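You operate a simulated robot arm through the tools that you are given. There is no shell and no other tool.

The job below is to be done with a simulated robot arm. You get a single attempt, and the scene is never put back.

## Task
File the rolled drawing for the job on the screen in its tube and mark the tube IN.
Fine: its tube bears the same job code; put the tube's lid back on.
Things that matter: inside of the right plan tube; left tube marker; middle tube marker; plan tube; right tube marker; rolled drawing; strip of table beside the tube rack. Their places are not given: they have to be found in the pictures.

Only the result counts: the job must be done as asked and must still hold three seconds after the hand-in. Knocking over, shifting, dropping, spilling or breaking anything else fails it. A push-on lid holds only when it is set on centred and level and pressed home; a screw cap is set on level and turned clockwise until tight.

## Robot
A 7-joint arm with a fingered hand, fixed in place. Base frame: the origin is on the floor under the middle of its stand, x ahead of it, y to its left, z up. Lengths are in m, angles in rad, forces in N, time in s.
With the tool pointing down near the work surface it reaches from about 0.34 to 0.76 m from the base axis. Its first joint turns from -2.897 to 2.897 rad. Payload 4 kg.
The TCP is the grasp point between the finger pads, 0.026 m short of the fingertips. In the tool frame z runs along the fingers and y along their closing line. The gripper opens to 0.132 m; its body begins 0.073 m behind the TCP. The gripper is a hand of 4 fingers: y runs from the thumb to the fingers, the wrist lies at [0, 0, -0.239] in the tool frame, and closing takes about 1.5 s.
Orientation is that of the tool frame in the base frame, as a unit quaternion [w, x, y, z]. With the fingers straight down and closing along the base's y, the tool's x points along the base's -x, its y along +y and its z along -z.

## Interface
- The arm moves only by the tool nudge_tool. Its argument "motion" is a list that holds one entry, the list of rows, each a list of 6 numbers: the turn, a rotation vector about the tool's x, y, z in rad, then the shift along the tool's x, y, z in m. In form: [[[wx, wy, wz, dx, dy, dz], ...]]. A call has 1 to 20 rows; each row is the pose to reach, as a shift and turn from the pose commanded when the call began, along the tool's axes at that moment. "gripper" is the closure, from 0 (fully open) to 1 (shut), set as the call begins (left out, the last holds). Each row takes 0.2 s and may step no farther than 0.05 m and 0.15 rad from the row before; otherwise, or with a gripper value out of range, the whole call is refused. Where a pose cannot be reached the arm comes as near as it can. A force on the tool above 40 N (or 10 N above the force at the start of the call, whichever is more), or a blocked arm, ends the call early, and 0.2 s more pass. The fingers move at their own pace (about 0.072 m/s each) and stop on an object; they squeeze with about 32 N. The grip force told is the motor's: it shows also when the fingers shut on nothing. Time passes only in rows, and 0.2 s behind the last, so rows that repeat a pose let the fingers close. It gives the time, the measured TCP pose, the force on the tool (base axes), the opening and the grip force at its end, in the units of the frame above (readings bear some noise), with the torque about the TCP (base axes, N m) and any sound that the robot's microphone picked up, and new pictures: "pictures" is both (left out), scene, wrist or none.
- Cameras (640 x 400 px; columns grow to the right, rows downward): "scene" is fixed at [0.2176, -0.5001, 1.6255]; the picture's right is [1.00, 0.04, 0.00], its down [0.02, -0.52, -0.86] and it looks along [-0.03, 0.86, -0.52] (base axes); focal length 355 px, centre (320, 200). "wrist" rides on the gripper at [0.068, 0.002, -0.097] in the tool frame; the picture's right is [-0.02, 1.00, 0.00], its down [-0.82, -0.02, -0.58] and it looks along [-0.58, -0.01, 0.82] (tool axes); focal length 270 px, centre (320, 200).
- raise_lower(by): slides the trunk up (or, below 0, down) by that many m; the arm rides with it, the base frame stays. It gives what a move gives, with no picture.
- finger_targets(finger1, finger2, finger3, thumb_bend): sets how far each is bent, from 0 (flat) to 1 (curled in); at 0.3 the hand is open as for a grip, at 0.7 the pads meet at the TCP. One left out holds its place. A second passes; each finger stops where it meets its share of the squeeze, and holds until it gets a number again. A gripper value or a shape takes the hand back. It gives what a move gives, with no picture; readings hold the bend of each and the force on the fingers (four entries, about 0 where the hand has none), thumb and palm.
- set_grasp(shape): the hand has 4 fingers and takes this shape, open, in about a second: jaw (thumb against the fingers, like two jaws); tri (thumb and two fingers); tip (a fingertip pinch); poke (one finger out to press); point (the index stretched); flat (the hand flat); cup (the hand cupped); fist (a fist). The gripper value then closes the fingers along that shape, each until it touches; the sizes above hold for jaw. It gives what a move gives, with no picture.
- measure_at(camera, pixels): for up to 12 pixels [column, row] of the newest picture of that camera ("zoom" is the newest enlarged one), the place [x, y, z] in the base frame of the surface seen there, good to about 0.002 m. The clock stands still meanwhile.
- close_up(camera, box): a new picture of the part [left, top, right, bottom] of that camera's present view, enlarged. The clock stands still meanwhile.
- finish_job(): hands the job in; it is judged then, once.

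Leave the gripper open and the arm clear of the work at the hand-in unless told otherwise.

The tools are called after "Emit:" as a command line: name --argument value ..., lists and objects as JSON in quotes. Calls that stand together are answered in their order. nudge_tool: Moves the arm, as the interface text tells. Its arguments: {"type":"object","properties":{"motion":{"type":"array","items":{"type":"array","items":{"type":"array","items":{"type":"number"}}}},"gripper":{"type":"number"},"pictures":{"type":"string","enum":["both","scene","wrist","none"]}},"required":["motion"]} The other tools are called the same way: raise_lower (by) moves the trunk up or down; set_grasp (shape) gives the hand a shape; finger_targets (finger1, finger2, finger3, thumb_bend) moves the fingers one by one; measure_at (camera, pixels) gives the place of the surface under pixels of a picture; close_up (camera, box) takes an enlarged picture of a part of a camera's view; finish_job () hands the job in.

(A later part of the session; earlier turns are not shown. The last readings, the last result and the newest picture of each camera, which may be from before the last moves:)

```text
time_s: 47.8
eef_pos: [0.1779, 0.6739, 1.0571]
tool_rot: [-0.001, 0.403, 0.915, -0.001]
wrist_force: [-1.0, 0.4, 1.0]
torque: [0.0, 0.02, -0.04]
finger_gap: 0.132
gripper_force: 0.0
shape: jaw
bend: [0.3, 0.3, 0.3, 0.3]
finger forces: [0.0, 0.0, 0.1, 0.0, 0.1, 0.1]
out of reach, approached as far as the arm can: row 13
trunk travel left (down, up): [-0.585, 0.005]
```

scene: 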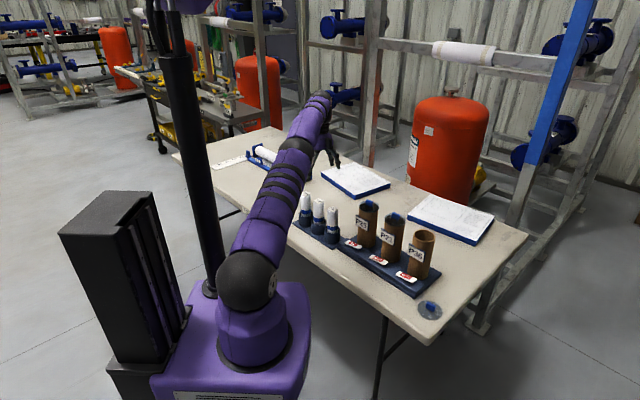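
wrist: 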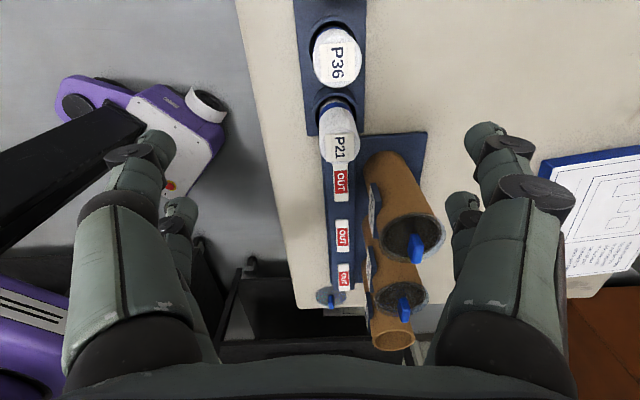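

The P36 roll top is at wrist (337,55) and P21 roll at (340,140). The pose was slightly out of reach at this height. I'll measure the rolls first.

Emit:
measure_at --camera "wrist" --pixels '[[337, 55], [316, 57], [358, 57], [337, 35], [337, 76], [337, 82], [340, 148], [330, 15], [340, 95], [310, 120], [357, 115]]'

Emit:
close_up --camera "wrist" --box '[280, 0, 400, 100]'

Emit:
close_up --camera "scene" --box '[285, 180, 350, 250]'

```text
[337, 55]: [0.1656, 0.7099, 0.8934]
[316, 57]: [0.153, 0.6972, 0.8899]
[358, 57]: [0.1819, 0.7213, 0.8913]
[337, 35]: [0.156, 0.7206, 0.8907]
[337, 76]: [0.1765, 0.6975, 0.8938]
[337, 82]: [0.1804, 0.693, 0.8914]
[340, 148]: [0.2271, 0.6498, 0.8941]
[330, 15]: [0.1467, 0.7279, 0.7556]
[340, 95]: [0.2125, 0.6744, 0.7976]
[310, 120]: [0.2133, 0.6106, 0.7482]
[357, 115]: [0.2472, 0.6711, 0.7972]
```

```text
4.00 times, centred on (340, 50) of wrist
```

zoom: 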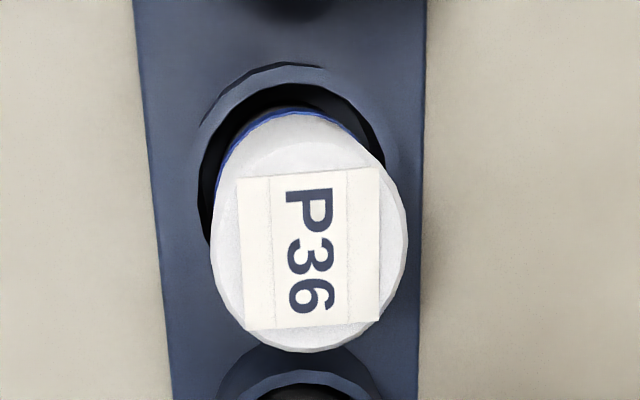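

```text
5.71 times, centred on (318, 215) of scene
```

zoom: 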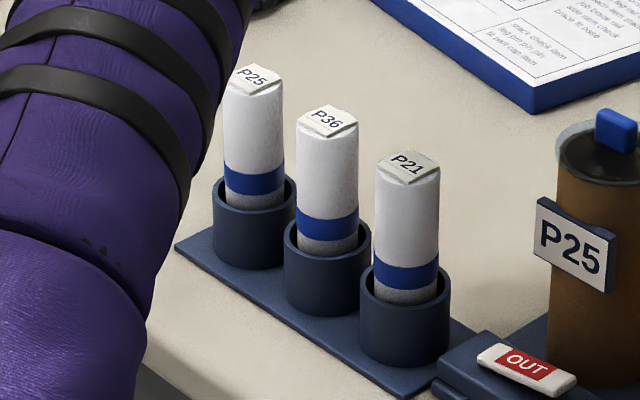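

P36 roll: top centre ≈(0.168,0.708), z 0.8935, diameter ≈0.037; cup top 0.7975, cup floor ≈0.752 (roll ≈0.14 long). I'll try going above it at TCP z≈0.967.

Emit:
nudge_tool --motion '[[[0, 0, 0, 0, 0, 0.03], [0, 0, 0, 0.0, 0, 0.06], [0, 0, 0, 0.016, 0.008, 0.09], [0, 0, 0, 0.0319, 0.0157, 0.09]]]'

```text
time_s: 48.8
eef_pos: [0.1648, 0.6935, 0.9665]
tool_rot: [-0.001, 0.404, 0.915, 0.0]
wrist_force: [0.2, 0.4, -0.4]
torque: [-0.02, 0.0, -0.01]
finger_gap: 0.1318
gripper_force: 0.1
shape: jaw
bend: [0.3, 0.3, 0.3, 0.3]
finger forces: [0.1, 0.2, 0.0, 0.0, 0.0, 0.0]
out of reach, approached as far as the arm can: row 4
trunk travel left (down, up): [-0.585, 0.005]
```

scene: 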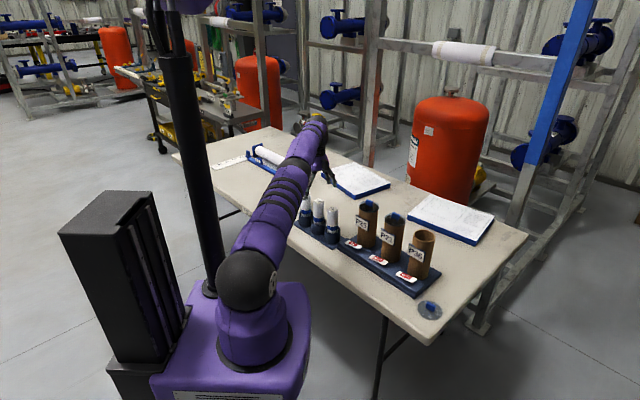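
wrist: 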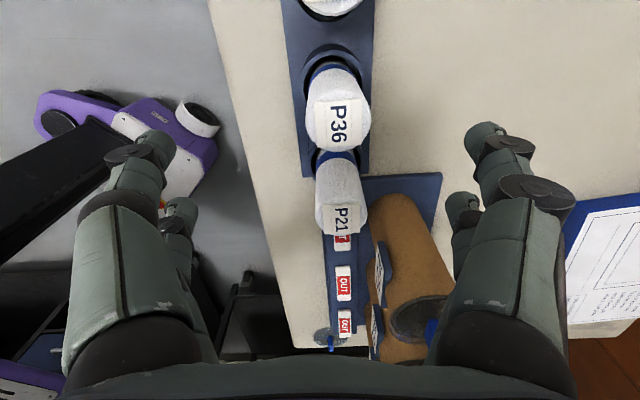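

I reached only r≈0.713; the roll is at r≈0.728. The present wrist yaw may limit reach, so I'll back inward a bit and turn the hand half a turn (camera looking the other way along the row), which is an equivalent grasp.

Emit:
nudge_tool --motion '[[[0, 0, 0, -0.017, -0.025, 0], [0, 0, 0, -0.0334, -0.0494, 0], [0, 0, -0.145, -0.0334, -0.0494, 0], [0, 0, -0.29, -0.0334, -0.0494, 0], [0, 0, -0.435, -0.0334, -0.0494, 0], [0, 0, -0.58, -0.0334, -0.0494, 0], [0, 0, -0.725, -0.0334, -0.0494, 0], [0, 0, -0.87, -0.0334, -0.0494, 0], [0, 0, -1.015, -0.0334, -0.0494, 0], [0, 0, -1.16, -0.0334, -0.0494, 0], [0, 0, -1.305, -0.0334, -0.0494, 0], [0, 0, -1.45, -0.0334, -0.0494, 0], [0, 0, -1.595, -0.0334, -0.0494, 0], [0, 0, -1.74, -0.0334, -0.0494, 0], [0, 0, -1.885, -0.0334, -0.0494, 0], [0, 0, -2.03, -0.0334, -0.0494, 0], [0, 0, -2.175, -0.0334, -0.0494, 0], [0, 0, -2.32, -0.0334, -0.0494, 0], [0, 0, -2.465, -0.0334, -0.0494, 0], [0, 0, -2.61, -0.0334, -0.0494, 0]]]'

```text
time_s: 53.0
eef_pos: [0.1511, 0.6349, 0.9649]
tool_rot: [-0.001, 0.777, -0.629, 0.001]
wrist_force: [-0.4, 0.2, 0.5]
torque: [0.02, 0.01, 0.02]
finger_gap: 0.1316
gripper_force: 0.0
shape: jaw
bend: [0.3, 0.3, 0.3, 0.3]
finger forces: [0.0, 0.0, 0.0, 0.1, 0.0, 0.0]
trunk travel left (down, up): [-0.585, 0.005]
```

scene: 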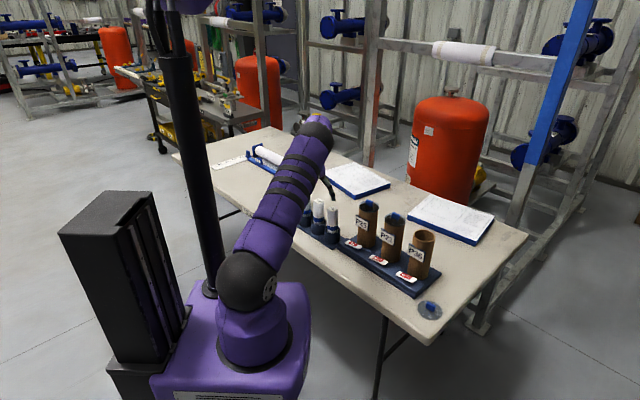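
wrist: 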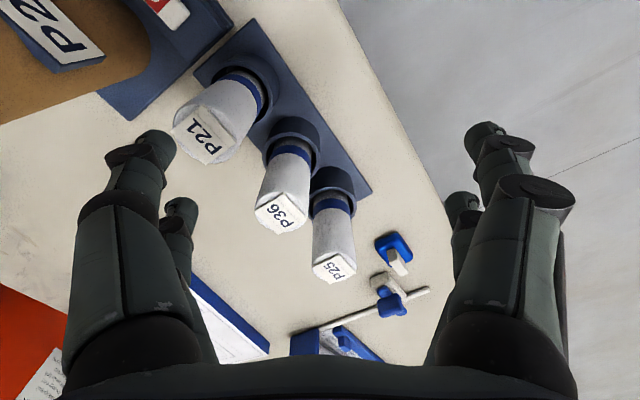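

Half-turn nearly done; I finish the remaining 0.53 rad.

Emit:
nudge_tool --motion '[[[0, 0, -0.14, 0, 0, 0], [0, 0, -0.28, 0, 0, 0], [0, 0, -0.42, 0, 0, 0], [0, 0, -0.5316, 0, 0, 0]]]'

```text
time_s: 54.0
eef_pos: [0.1511, 0.6353, 0.9671]
tool_rot: [0.001, 0.915, -0.402, 0.0]
wrist_force: [0.5, -0.2, 1.0]
torque: [0.03, -0.01, 0.02]
finger_gap: 0.1317
gripper_force: 0.1
shape: jaw
bend: [0.3, 0.3, 0.3, 0.3]
finger forces: [0.0, 0.0, 0.0, 0.1, 0.0, 0.0]
trunk travel left (down, up): [-0.585, 0.005]
```

scene: 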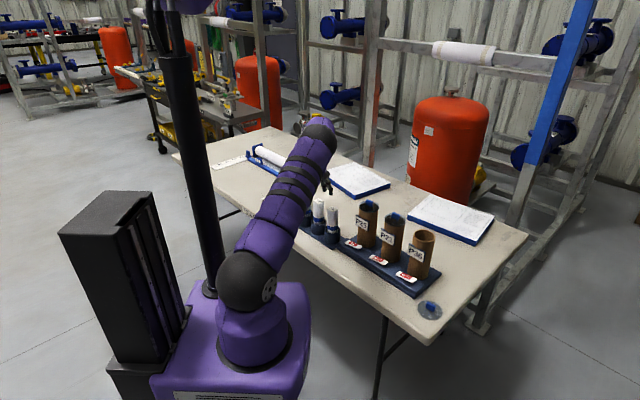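
wrist: 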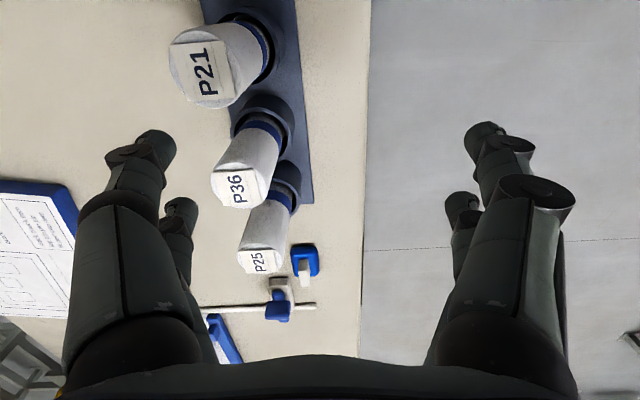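

Now I try moving out to above the P36 roll in this orientation.

Emit:
nudge_tool --motion '[[[0, 0, 0, -0.0141, -0.0205, 0], [0, 0, 0, -0.0282, -0.041, 0], [0, 0, 0, -0.0423, -0.0615, 0]]]'

```text
time_s: 54.8
eef_pos: [0.1666, 0.6912, 0.9641]
tool_rot: [0.0, 0.915, -0.403, 0.0]
wrist_force: [1.3, -0.7, 0.8]
torque: [-0.03, 0.01, 0.01]
finger_gap: 0.1318
gripper_force: 0.0
shape: jaw
bend: [0.3, 0.3, 0.3, 0.3]
finger forces: [0.0, 0.0, 0.0, 0.0, 0.0, 0.1]
out of reach, approached as far as the arm can: row 3
trunk travel left (down, up): [-0.585, 0.005]
```

scene: 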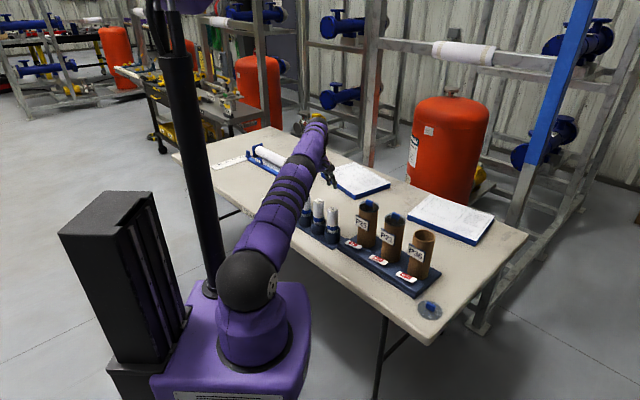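
wrist: 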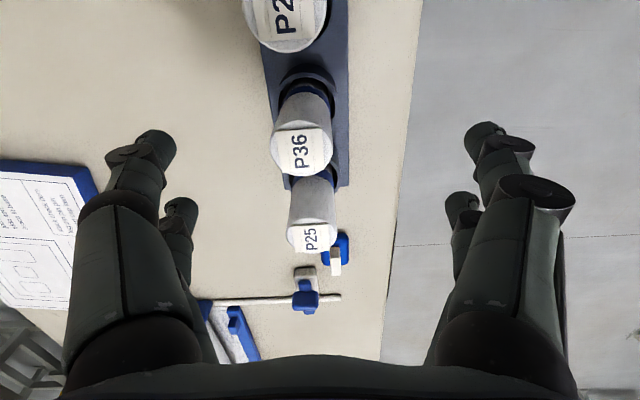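

Same limit, so it's plain geometry with the trunk height. I'll measure the shoulder and wrist heights in the scene picture to choose the trunk height.

Emit:
measure_at --camera "scene" --pixels '[[248, 280], [232, 280], [265, 285], [280, 210], [305, 150], [318, 140], [325, 160], [240, 320], [318, 125]]'

```text
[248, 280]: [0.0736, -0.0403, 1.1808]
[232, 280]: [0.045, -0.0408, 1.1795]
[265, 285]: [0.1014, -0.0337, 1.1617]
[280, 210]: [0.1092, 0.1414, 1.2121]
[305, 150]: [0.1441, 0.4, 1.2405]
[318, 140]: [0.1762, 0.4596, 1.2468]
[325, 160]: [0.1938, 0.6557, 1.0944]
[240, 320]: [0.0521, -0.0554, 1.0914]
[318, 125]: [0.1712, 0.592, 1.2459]
```

Shoulder is at z≈1.13 with the arm nearly straight, so I need to lean the hand outward a bit: tilt 0.1 rad about tool x puts the fingers outward and the wrist closer. The roll stays vertical if I keep that same tilt at the tube. I'll re-measure the roll top here first.

Emit:
measure_at --camera "wrist" --pixels '[[302, 150], [275, 150], [329, 150], [302, 128], [302, 172], [302, 134], [285, 135], [320, 135], [283, 165], [320, 167]]'

Emit:
close_up --camera "wrist" --box '[240, 70, 360, 190]'

```text
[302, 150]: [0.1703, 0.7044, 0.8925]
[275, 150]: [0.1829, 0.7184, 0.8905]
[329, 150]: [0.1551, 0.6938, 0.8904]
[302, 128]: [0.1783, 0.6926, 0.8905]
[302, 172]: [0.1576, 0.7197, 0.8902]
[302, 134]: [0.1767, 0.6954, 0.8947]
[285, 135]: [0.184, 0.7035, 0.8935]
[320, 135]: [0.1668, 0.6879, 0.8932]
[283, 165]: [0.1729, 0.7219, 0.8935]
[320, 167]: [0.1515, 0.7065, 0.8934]
```

```text
3.33 times, centred on (300, 130) of wrist
```

zoom: 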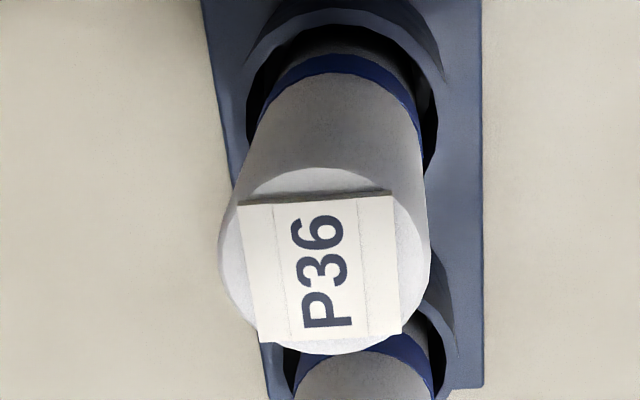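

Roll top centre ≈(0.1685,0.7062). I tilt 0.1 rad about tool x and move there at the same height.

Emit:
nudge_tool --motion '[[[0.05, 0, 0, 0, 0, 0], [0.1, 0, 0, 0, 0, 0], [0.1, 0, 0, -0.0098, -0.0115, 0], [0.1, 0, 0, -0.0098, -0.0115, 0]]]'

```text
time_s: 55.8
eef_pos: [0.1668, 0.706, 0.9625]
tool_rot: [-0.045, 0.914, -0.403, 0.02]
wrist_force: [0.5, 0.2, -0.1]
torque: [-0.02, 0.02, -0.02]
finger_gap: 0.1321
gripper_force: 0.0
shape: jaw
bend: [0.3, 0.3, 0.3, 0.3]
finger forces: [0.0, 0.1, 0.0, 0.0, 0.1, 0.0]
trunk travel left (down, up): [-0.585, 0.005]
```

scene: 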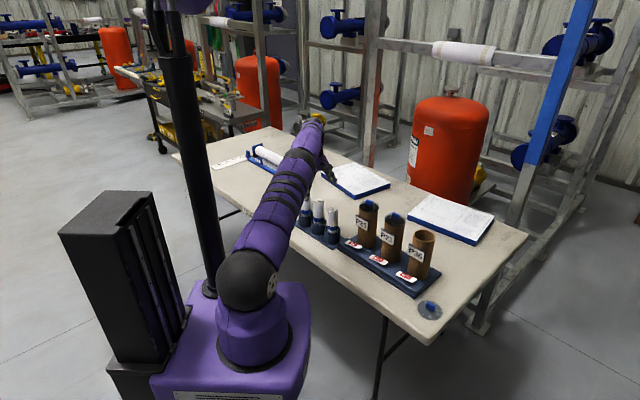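
wrist: 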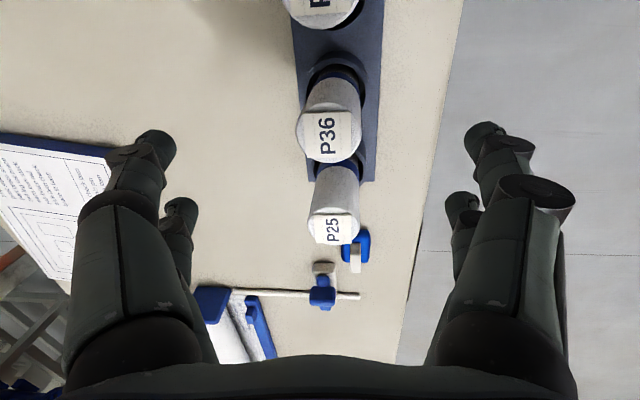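

Position reached. I lower part way (to z≈0.92) and check alignment.

Emit:
nudge_tool --motion '[[[0, 0, 0, 0.001, 0.0007, 0.021], [0, 0, 0, 0.001, 0.0029, 0.0425]]]'

Emit:
close_up --camera "wrist" --box '[200, 70, 440, 250]'

Emit:
measure_at --camera "wrist" --pixels '[[320, 170], [300, 170], [345, 170], [320, 195]]'

```text
time_s: 56.4
eef_pos: [0.1692, 0.7048, 0.9201]
tool_rot: [-0.047, 0.914, -0.403, 0.019]
wrist_force: [0.9, 0.3, 0.5]
torque: [-0.02, 0.02, -0.02]
finger_gap: 0.1318
gripper_force: 0.2
shape: jaw
bend: [0.3, 0.3, 0.3, 0.3]
finger forces: [0.0, 0.0, 0.0, 0.0, 0.0, 0.0]
trunk travel left (down, up): [-0.585, 0.005]
```

scene: 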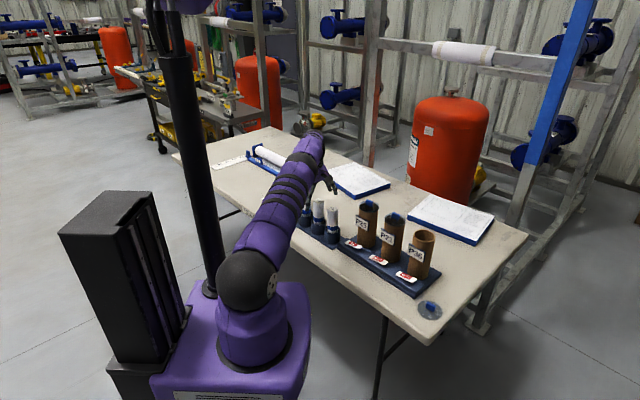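
wrist: 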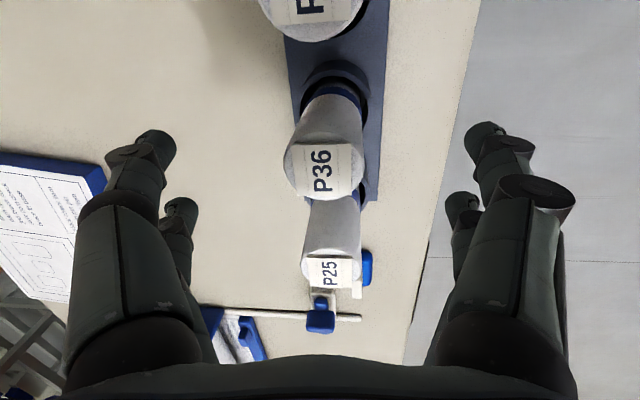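

```text
2.22 times, centred on (320, 160) of wrist
```

zoom: 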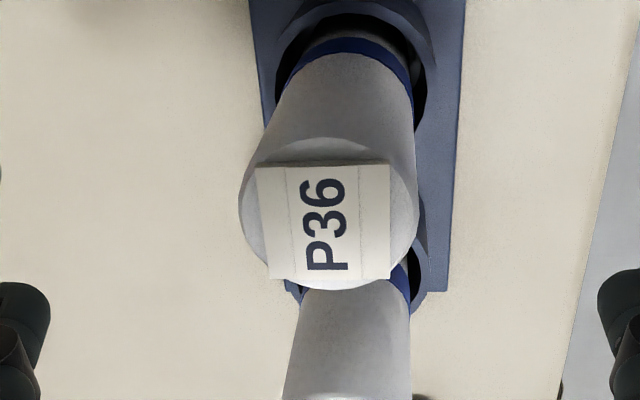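

```text
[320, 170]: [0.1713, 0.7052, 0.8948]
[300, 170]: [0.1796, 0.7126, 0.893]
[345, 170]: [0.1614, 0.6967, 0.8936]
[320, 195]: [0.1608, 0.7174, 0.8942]
```

The roll's top is straight beneath the TCP. I lower to z≈0.876.

Emit:
nudge_tool --motion '[[[0, 0, 0, 0, 0.002, 0.02], [0, 0, 0, 0, 0.0036, 0.036], [0, 0, 0, 0, 0.0044, 0.0438]]]'

Emit:
close_up --camera "scene" --box '[285, 150, 365, 250]'

```text
time_s: 57.2
eef_pos: [0.1684, 0.7056, 0.8767]
tool_rot: [-0.047, 0.914, -0.402, 0.02]
wrist_force: [-0.5, -0.7, 1.1]
torque: [-0.01, 0.02, 0.02]
finger_gap: 0.1322
gripper_force: 0.0
shape: jaw
bend: [0.3, 0.3, 0.3, 0.3]
finger forces: [0.0, 0.1, 0.1, 0.1, 0.0, 0.0]
trunk travel left (down, up): [-0.585, 0.005]
```

scene: 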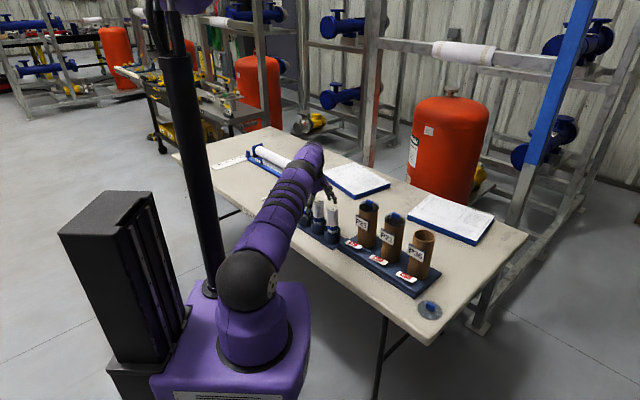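
wrist: 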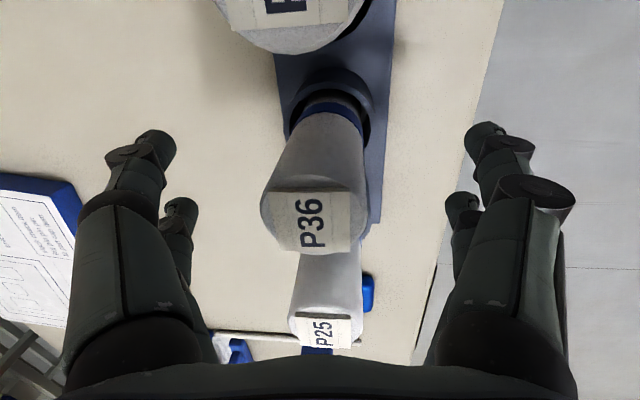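

```text
4.00 times, centred on (325, 200) of scene
```

zoom: 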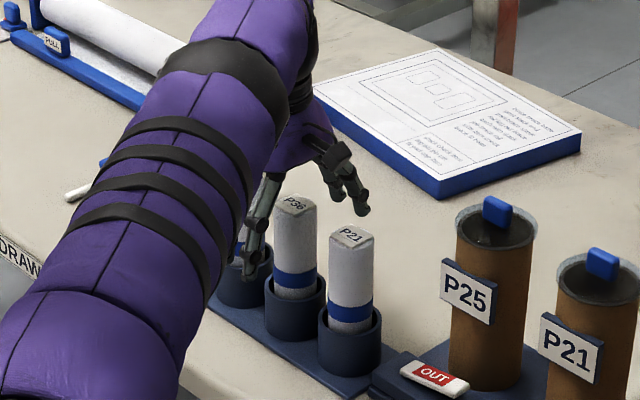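

Fingers straddle the P36 roll cleanly. I close the hand on it.

Emit:
nudge_tool --motion '[[[0, 0, 0, 0, 0, 0], [0, 0, 0, 0, 0, 0], [0, 0, 0, 0, 0, 0], [0, 0, 0, 0, 0, 0], [0, 0, 0, 0, 0, 0], [0, 0, 0, 0, 0, 0], [0, 0, 0, 0, 0, 0], [0, 0, 0, 0, 0, 0]]]' --gripper 1.0

Emit:
close_up --camera "scene" --box '[285, 150, 365, 250]'

```text
time_s: 59.0
eef_pos: [0.1681, 0.7075, 0.8763]
tool_rot: [-0.045, 0.914, -0.403, 0.019]
wrist_force: [-0.4, 0.0, 0.9]
torque: [0.04, -0.07, 0.03]
finger_gap: 0.0212
gripper_force: 31.8
shape: jaw
bend: [0.73, 0.73, 0.73, 0.7]
finger forces: [30.3, 30.5, 26.2, 0.0, 27.1, 0.1]
trunk travel left (down, up): [-0.585, 0.005]
```

scene: 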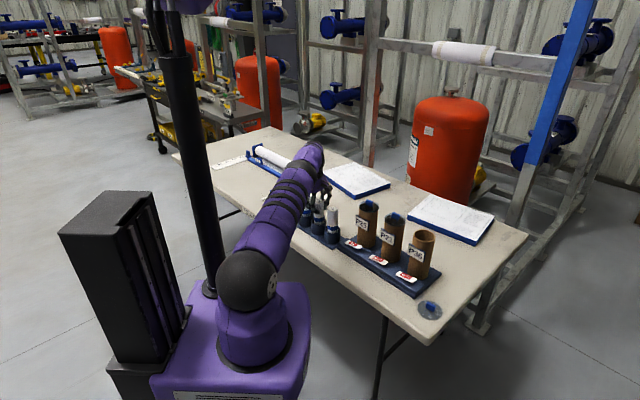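
wrist: 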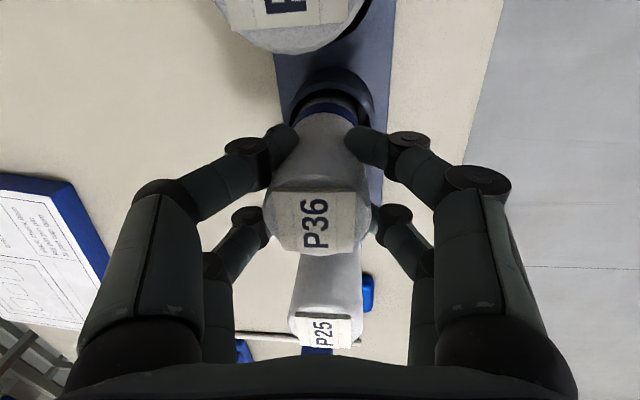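

```text
4.00 times, centred on (325, 200) of scene
```

zoom: 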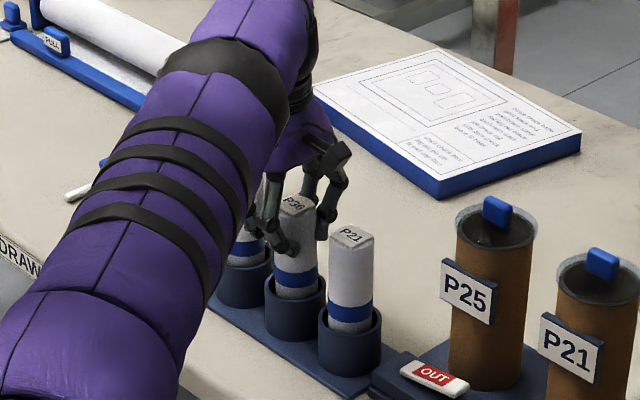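

All four fingers hold (26–30 N). I lift straight up 0.075 m (compensating the tilt).

Emit:
nudge_tool --motion '[[[0, 0, 0, 0, -0.001, -0.01], [0, 0, 0, 0, -0.0025, -0.025], [0, 0, 0, 0, -0.004, -0.04], [0, 0, 0, 0, -0.0058, -0.058], [0, 0, 0, 0, -0.0075, -0.075]]]'

Emit:
close_up --camera "scene" --box '[285, 140, 365, 240]'

```text
time_s: 60.2
eef_pos: [0.1686, 0.7053, 0.9508]
tool_rot: [-0.046, 0.914, -0.404, 0.019]
wrist_force: [-0.5, -0.1, -0.5]
torque: [-0.01, -0.01, 0.01]
finger_gap: 0.021
gripper_force: 32.5
shape: jaw
bend: [0.73, 0.73, 0.73, 0.7]
finger forces: [31.6, 31.8, 26.7, 0.1, 27.3, 0.0]
trunk travel left (down, up): [-0.585, 0.005]
```

scene: 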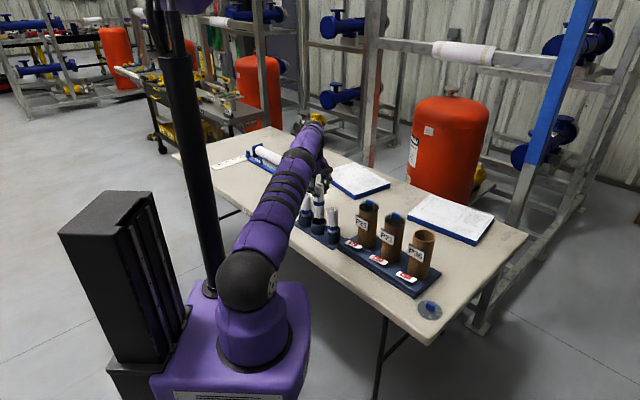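
wrist: 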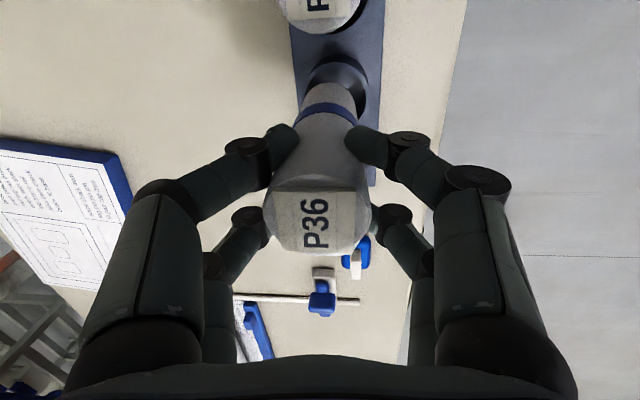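

```text
4.00 times, centred on (325, 190) of scene
```

zoom: 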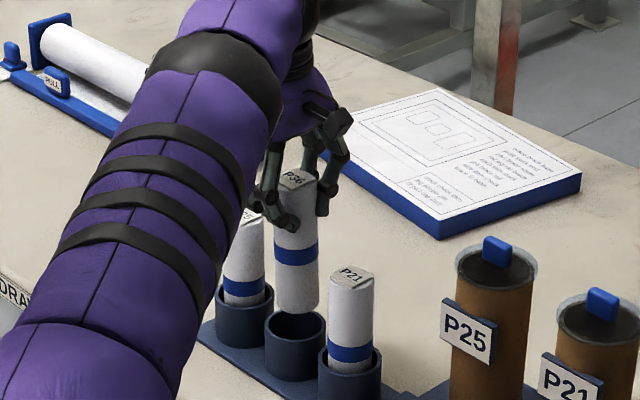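

The P36 roll is clear of its cup (bottom ≈0.827). Next I back off toward the robot by 0.07 (away from the row), then rise 0.11.

Emit:
nudge_tool --motion '[[[0, 0, 0, 0, 0.0348, -0.0035], [0, 0, 0, 0, 0.0697, -0.007], [0, 0, 0, 0, 0.066, -0.0436], [0, 0, 0, 0, 0.0624, -0.0801], [0, 0, 0, 0, 0.0587, -0.1165]]]'

```text
time_s: 61.4
eef_pos: [0.1147, 0.6574, 1.0611]
tool_rot: [-0.046, 0.914, -0.403, 0.02]
wrist_force: [0.3, -0.1, -1.5]
torque: [0.0, -0.01, 0.01]
finger_gap: 0.0207
gripper_force: 31.9
shape: jaw
bend: [0.73, 0.73, 0.73, 0.7]
finger forces: [32.9, 33.1, 28.1, 0.1, 28.3, 0.0]
trunk travel left (down, up): [-0.585, 0.005]
```

scene: 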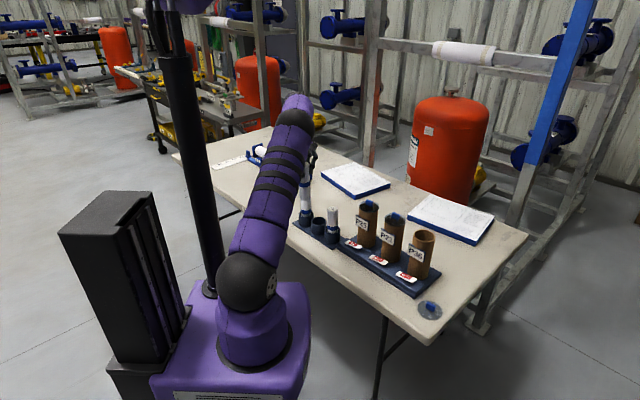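
wrist: 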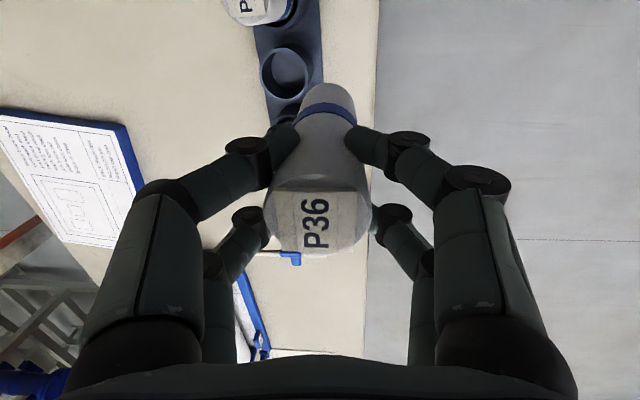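

Now I travel along the row direction (+tool x) by 0.427 m at this height, on the robot side of the tubes.

Emit:
nudge_tool --motion '[[[0, 0, 0, 0.0427, 0, 0], [0, 0, 0, 0.0854, 0, 0], [0, 0, 0, 0.1281, 0, 0], [0, 0, 0, 0.1708, 0, 0], [0, 0, 0, 0.2135, 0, 0], [0, 0, 0, 0.2562, 0, 0], [0, 0, 0, 0.2989, 0, 0], [0, 0, 0, 0.3416, 0, 0], [0, 0, 0, 0.3843, 0, 0], [0, 0, 0, 0.427, 0, 0]]]'

```text
time_s: 63.6
eef_pos: [0.405, 0.3409, 1.0636]
tool_rot: [-0.047, 0.915, -0.401, 0.02]
wrist_force: [-0.9, 0.5, -1.4]
torque: [0.03, -0.01, -0.03]
finger_gap: 0.0205
gripper_force: 32.0
shape: jaw
bend: [0.73, 0.73, 0.73, 0.71]
finger forces: [33.3, 33.2, 29.7, 0.0, 29.9, 0.0]
trunk travel left (down, up): [-0.585, 0.005]
```

scene: 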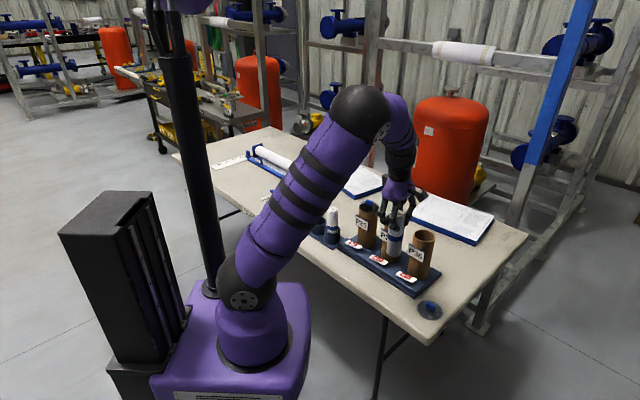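
wrist: 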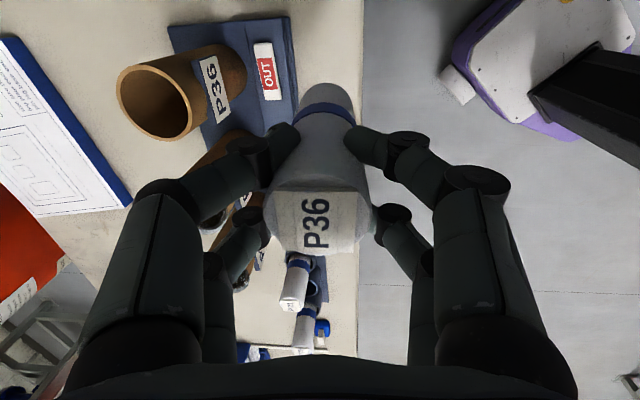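

The open P36 tube is visible at wrist (155,100). I'll measure its rim to get an accurate centre, and the roll for its tilt.

Emit:
close_up --camera "wrist" --box '[100, 40, 260, 160]'

Emit:
measure_at --camera "zoom" --pixels '[[115, 180], [130, 130], [180, 95], [245, 95], [310, 150], [340, 220], [350, 280], [310, 305], [240, 295], [170, 260], [200, 200], [260, 220]]'

```text
3.33 times, centred on (180, 100) of wrist
```

zoom: 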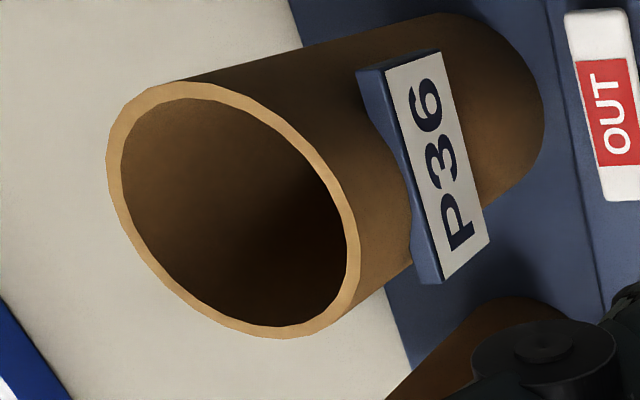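

```text
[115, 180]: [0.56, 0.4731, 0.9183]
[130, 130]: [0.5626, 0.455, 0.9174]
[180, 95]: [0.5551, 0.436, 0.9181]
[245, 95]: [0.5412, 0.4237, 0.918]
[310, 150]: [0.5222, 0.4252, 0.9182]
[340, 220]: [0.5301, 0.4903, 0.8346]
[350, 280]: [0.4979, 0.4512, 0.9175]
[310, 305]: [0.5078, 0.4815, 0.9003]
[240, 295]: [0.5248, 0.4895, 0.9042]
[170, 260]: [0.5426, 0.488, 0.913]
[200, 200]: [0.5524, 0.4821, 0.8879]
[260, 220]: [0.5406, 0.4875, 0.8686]
```

Tube centre ≈(0.529,0.4575), inner radius ≈0.031. I'll check the roll's verticality in the scene view.

Emit:
close_up --camera "scene" --box '[365, 190, 445, 270]'

Emit:
measure_at --camera "wrist" --pixels '[[318, 250], [318, 190], [270, 215], [366, 215], [325, 90], [303, 105], [350, 105], [325, 125]]'

```text
5.00 times, centred on (405, 230) of scene
```

zoom: 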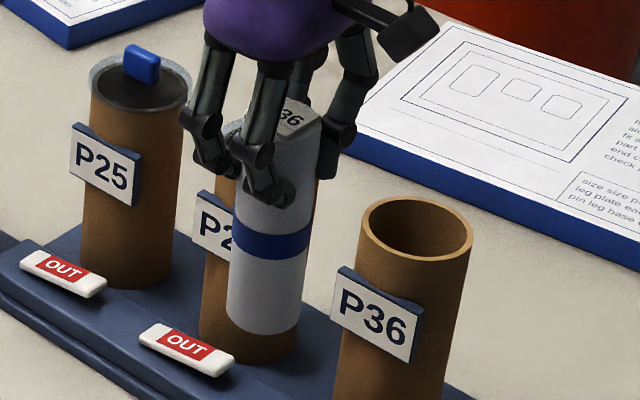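

```text
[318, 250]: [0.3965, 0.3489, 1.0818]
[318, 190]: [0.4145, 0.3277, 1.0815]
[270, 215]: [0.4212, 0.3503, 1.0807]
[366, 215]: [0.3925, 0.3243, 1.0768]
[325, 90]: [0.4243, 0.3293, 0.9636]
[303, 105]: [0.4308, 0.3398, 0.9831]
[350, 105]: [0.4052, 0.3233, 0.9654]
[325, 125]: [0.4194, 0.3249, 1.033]
```

The roll leans ~0.06 rad (bottom outward). I take 0.05 rad of tilt back to make it upright and move 0.171 m outward over the tube centre; roll bottom (~0.94) stays above the rim (0.918).

Emit:
nudge_tool --motion '[[[-0.05, 0, 0, 0, 0, 0], [-0.05, 0, 0, -0.0014, -0.0426, 0.0043], [-0.05, 0, 0, -0.0028, -0.0852, 0.0085], [-0.05, 0, 0, -0.0043, -0.1278, 0.0128], [-0.05, 0, 0, -0.0057, -0.1704, 0.0171]]]'

Emit:
close_up --camera "scene" --box '[385, 170, 465, 270]'

```text
time_s: 64.8
eef_pos: [0.5278, 0.4621, 1.0623]
tool_rot: [-0.023, 0.915, -0.402, 0.01]
wrist_force: [-0.5, 0.3, -1.5]
torque: [0.01, 0.01, -0.04]
finger_gap: 0.0201
gripper_force: 32.1
shape: jaw
bend: [0.73, 0.73, 0.73, 0.71]
finger forces: [33.6, 33.0, 31.0, 0.1, 30.7, 0.0]
trunk travel left (down, up): [-0.585, 0.005]
```

scene: 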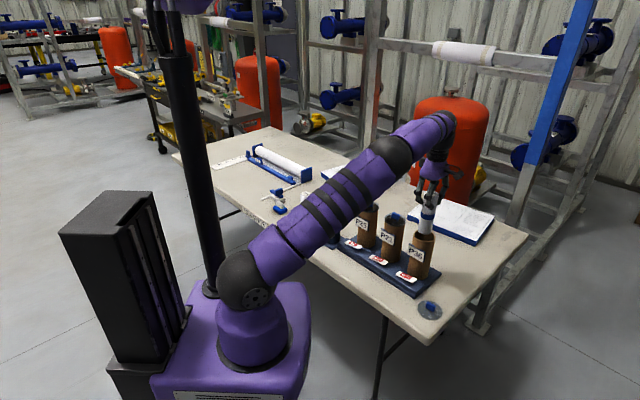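
wrist: 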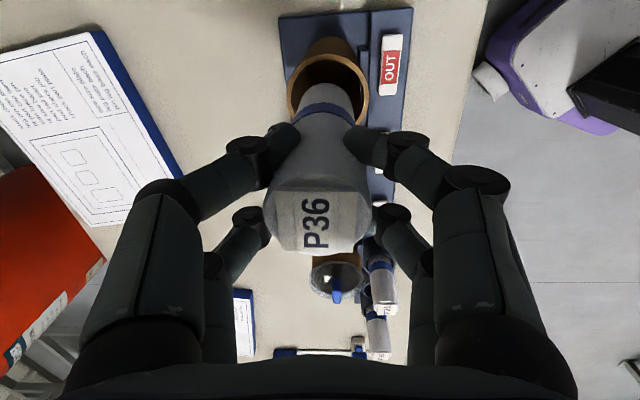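

```text
4.00 times, centred on (425, 220) of scene
```

zoom: 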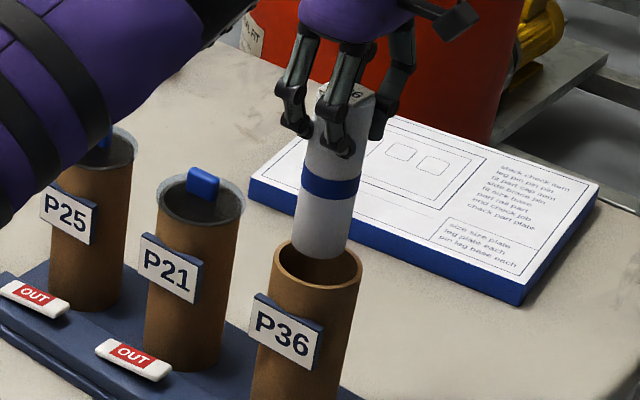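

The roll hovers above the tube opening. I'll measure the roll's ends and rim for exact alignment.

Emit:
close_up --camera "wrist" --box '[260, 20, 400, 260]'

Emit:
measure_at --camera "wrist" --pixels '[[318, 250], [318, 192], [270, 215], [367, 215], [326, 85], [326, 95], [326, 125], [326, 115], [289, 90], [365, 90], [329, 55], [326, 80]]'

```text
1.67 times, centred on (330, 140) of wrist
```

zoom: 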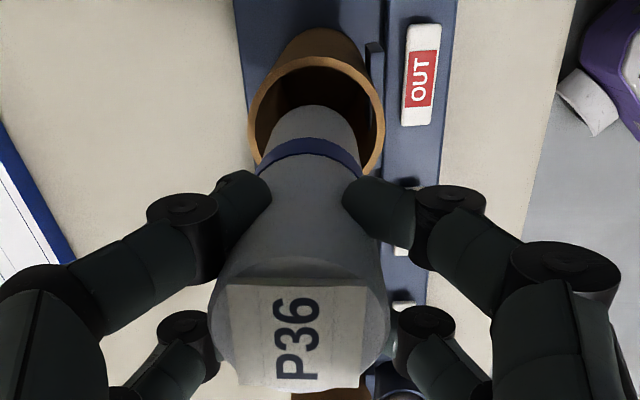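

```text
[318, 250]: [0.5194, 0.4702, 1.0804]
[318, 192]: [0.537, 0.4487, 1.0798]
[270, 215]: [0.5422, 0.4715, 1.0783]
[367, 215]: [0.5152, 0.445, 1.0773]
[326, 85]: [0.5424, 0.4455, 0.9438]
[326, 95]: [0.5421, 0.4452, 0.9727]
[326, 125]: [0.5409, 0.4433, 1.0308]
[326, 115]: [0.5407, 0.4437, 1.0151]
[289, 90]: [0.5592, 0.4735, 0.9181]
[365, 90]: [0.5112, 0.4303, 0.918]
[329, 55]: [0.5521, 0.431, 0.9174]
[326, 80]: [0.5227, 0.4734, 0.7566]
```

Roll bottom axis ≈(0.530,0.459), tube centre ≈(0.530,0.457): well centred. I lower straight down 0.108 m gently.

Emit:
nudge_tool --motion '[[[0, 0, 0, 0, 0.001, 0.015], [0, 0, 0, 0, 0.0016, 0.032], [0, 0, 0, 0, 0.0025, 0.05], [0, 0, 0, 0, 0.0034, 0.068], [0, 0, 0, 0, 0.0043, 0.086], [0, 0, 0, 0, 0.005, 0.1], [0, 0, 0, 0, 0.0054, 0.108]]]'

Emit:
close_up --camera "scene" --box '[385, 180, 465, 280]'

```text
time_s: 66.4
eef_pos: [0.5281, 0.4627, 0.9533]
tool_rot: [-0.023, 0.915, -0.403, 0.011]
wrist_force: [-0.3, 0.4, -1.2]
torque: [0.0, 0.02, -0.02]
finger_gap: 0.0198
gripper_force: 31.9
shape: jaw
bend: [0.73, 0.73, 0.73, 0.71]
finger forces: [34.4, 33.8, 31.4, 0.1, 30.9, 0.0]
trunk travel left (down, up): [-0.585, 0.005]
```

scene: 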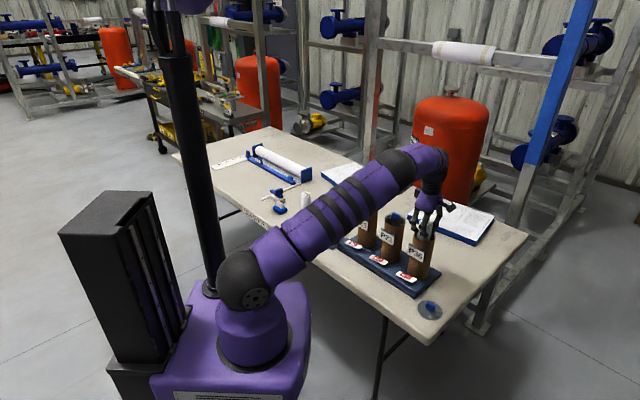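
wrist: 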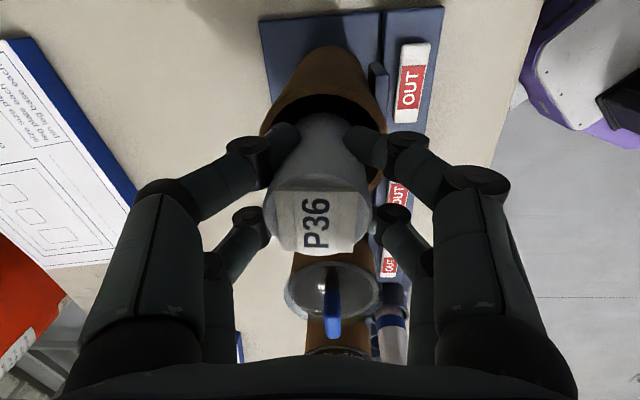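

```text
4.00 times, centred on (425, 230) of scene
```

zoom: 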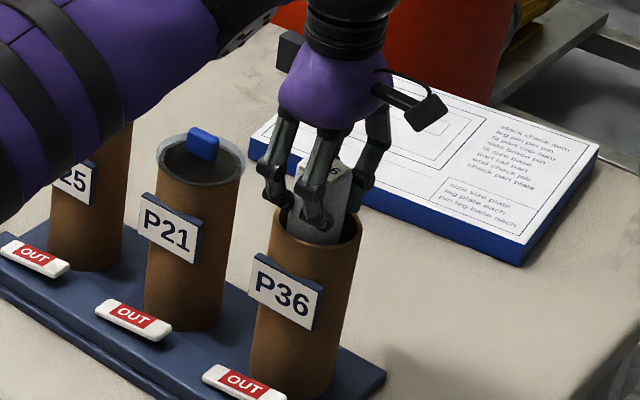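

No contact; the roll is ~0.09 m into the tube with fingertips just above the rim. I open the hand to let it slide down.

Emit:
nudge_tool --motion '[[[0, 0, 0, 0, 0, 0], [0, 0, 0, 0, 0, 0], [0, 0, 0, 0, 0, 0], [0, 0, 0, 0, 0, 0], [0, 0, 0, 0, 0, 0], [0, 0, 0, 0, 0, 0]]]' --gripper 0.2

Emit:
close_up --camera "scene" --box '[385, 180, 465, 280]'

```text
time_s: 67.8
eef_pos: [0.5276, 0.4628, 0.954]
tool_rot: [-0.023, 0.915, -0.403, 0.01]
wrist_force: [-0.1, -0.4, -0.3]
torque: [0.01, 0.01, 0.0]
finger_gap: 0.1053
gripper_force: 0.0
shape: jaw
bend: [0.59, 0.59, 0.59, 0.45]
finger forces: [0.0, 0.0, 0.0, 0.0, 0.0, 0.0]
trunk travel left (down, up): [-0.585, 0.005]
```

scene: 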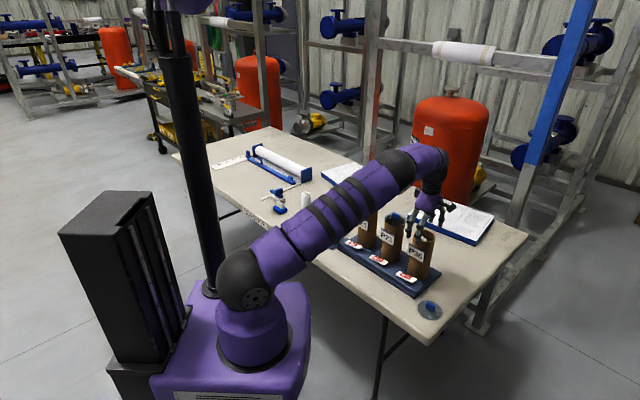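
wrist: 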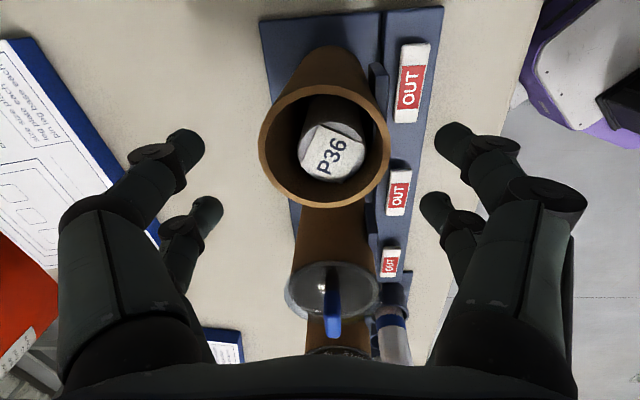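

```text
4.00 times, centred on (425, 230) of scene
```

zoom: 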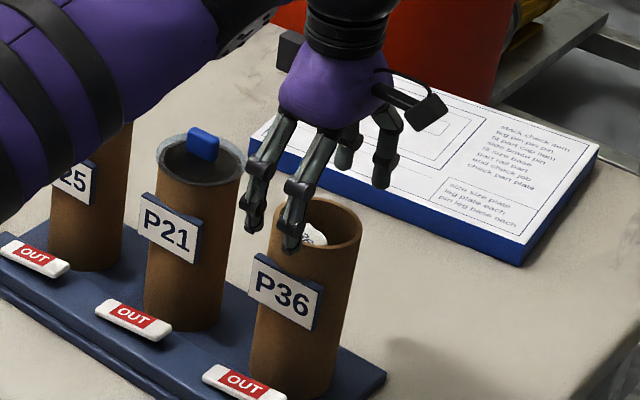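

The roll dropped into the tube. I'll measure its top to make sure it is below the rim, and the rim once more for the lid.

Emit:
measure_at --camera "wrist" --pixels '[[335, 155], [310, 150], [350, 170], [325, 178], [262, 145], [385, 145], [325, 90], [325, 204], [280, 105], [370, 105], [275, 185], [375, 185]]'

```text
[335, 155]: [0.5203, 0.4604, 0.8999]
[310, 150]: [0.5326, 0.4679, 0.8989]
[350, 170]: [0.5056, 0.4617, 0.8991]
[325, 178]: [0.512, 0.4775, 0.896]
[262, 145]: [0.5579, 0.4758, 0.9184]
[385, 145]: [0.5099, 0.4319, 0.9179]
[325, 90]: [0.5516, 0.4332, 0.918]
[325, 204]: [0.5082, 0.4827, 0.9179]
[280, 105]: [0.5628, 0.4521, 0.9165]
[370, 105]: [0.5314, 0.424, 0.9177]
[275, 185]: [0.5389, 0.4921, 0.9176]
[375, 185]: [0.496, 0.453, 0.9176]
```

Roll top is at z≈0.899, below the rim at 0.918 — good. Now the lid: I rise 0.1 m, straighten the tilt and yaw to match the tab's direction.

Emit:
nudge_tool --motion '[[[0, 0, 0, 0, -0.0015, -0.03], [0, 0, 0, 0, -0.003, -0.06], [-0.025, 0, -0.035, 0, -0.0045, -0.09], [-0.048, 0, -0.075, 0, -0.005, -0.1]]]'

```text
time_s: 68.8
eef_pos: [0.5292, 0.4633, 1.053]
tool_rot: [0.0, 0.93, -0.368, 0.001]
wrist_force: [0.7, 0.1, 0.8]
torque: [0.04, -0.03, -0.02]
finger_gap: 0.1052
gripper_force: 0.2
shape: jaw
bend: [0.59, 0.59, 0.59, 0.45]
finger forces: [0.0, 0.1, 0.0, 0.0, 0.1, 0.1]
trunk travel left (down, up): [-0.585, 0.005]
```

scene: 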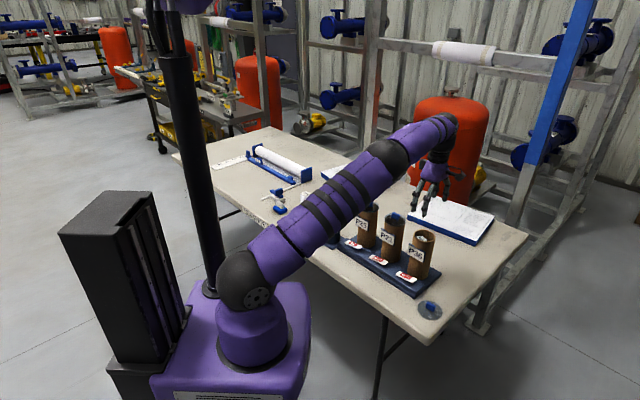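
wrist: 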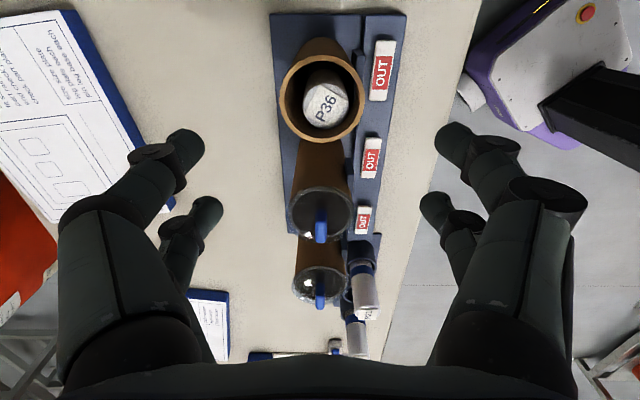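

Now I move over the lid (pair of pinching fingers to be over the tab), first sideways at this height, then down to z≈0.87.

Emit:
nudge_tool --motion '[[[0, 0, 0, 0.0338, 0.0281, 0], [0, 0, 0, 0.0676, 0.0562, 0], [0, 0, 0, 0.1014, 0.0842, 0], [0, 0, 0, 0.1352, 0.1123, 0], [0, 0, 0, 0.1352, 0.1123, 0.045], [0, 0, 0, 0.1352, 0.1123, 0.09], [0, 0, 0, 0.1352, 0.1123, 0.135], [0, 0, 0, 0.1352, 0.1123, 0.18]]]' --gripper 0.75

Emit:
close_up --camera "wrist" --box '[240, 50, 400, 210]'

```text
time_s: 70.6
eef_pos: [0.5479, 0.2873, 0.8725]
tool_rot: [-0.001, 0.93, -0.368, 0.001]
wrist_force: [0.7, 0.6, 0.0]
torque: [-0.01, -0.01, -0.01]
finger_gap: 0.0332
gripper_force: 0.0
shape: jaw
bend: [0.73, 0.73, 0.73, 0.7]
finger forces: [0.0, 0.1, 0.0, 0.1, 0.0, 0.0]
trunk travel left (down, up): [-0.585, 0.005]
```

scene: 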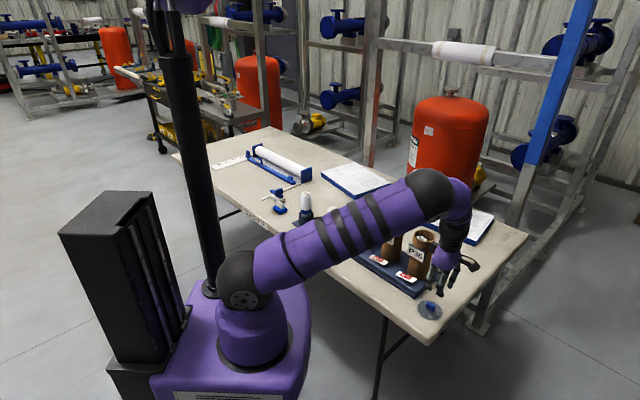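
wrist: 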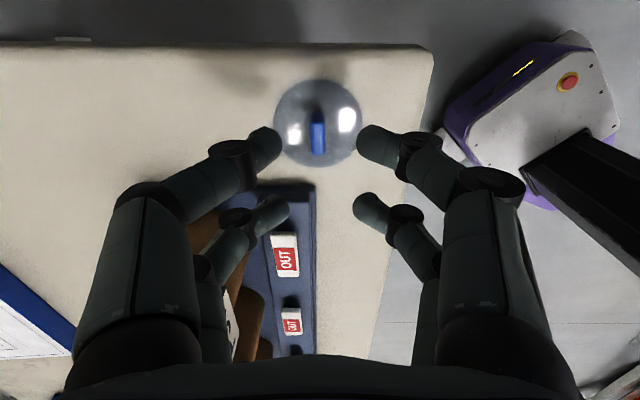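

```text
2.50 times, centred on (320, 130) of wrist
```

zoom: 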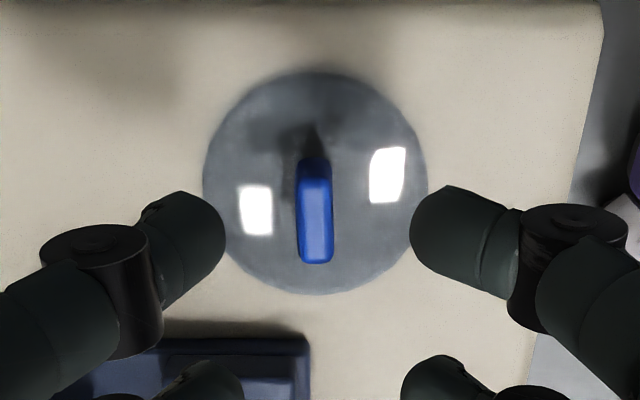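

Reached without trouble. I'll measure the tab precisely.

Emit:
measure_at --camera "wrist" --pixels '[[317, 126], [317, 135], [318, 145], [318, 152], [312, 140], [324, 140], [312, 150], [324, 150], [291, 128], [345, 125]]'

```text
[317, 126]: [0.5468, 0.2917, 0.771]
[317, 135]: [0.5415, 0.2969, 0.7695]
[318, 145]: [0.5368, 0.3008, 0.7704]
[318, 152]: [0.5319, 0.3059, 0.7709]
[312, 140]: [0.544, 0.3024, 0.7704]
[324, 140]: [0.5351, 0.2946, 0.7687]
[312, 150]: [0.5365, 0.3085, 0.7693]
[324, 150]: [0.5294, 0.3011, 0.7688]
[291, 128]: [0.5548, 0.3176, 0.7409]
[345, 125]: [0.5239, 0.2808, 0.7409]
```

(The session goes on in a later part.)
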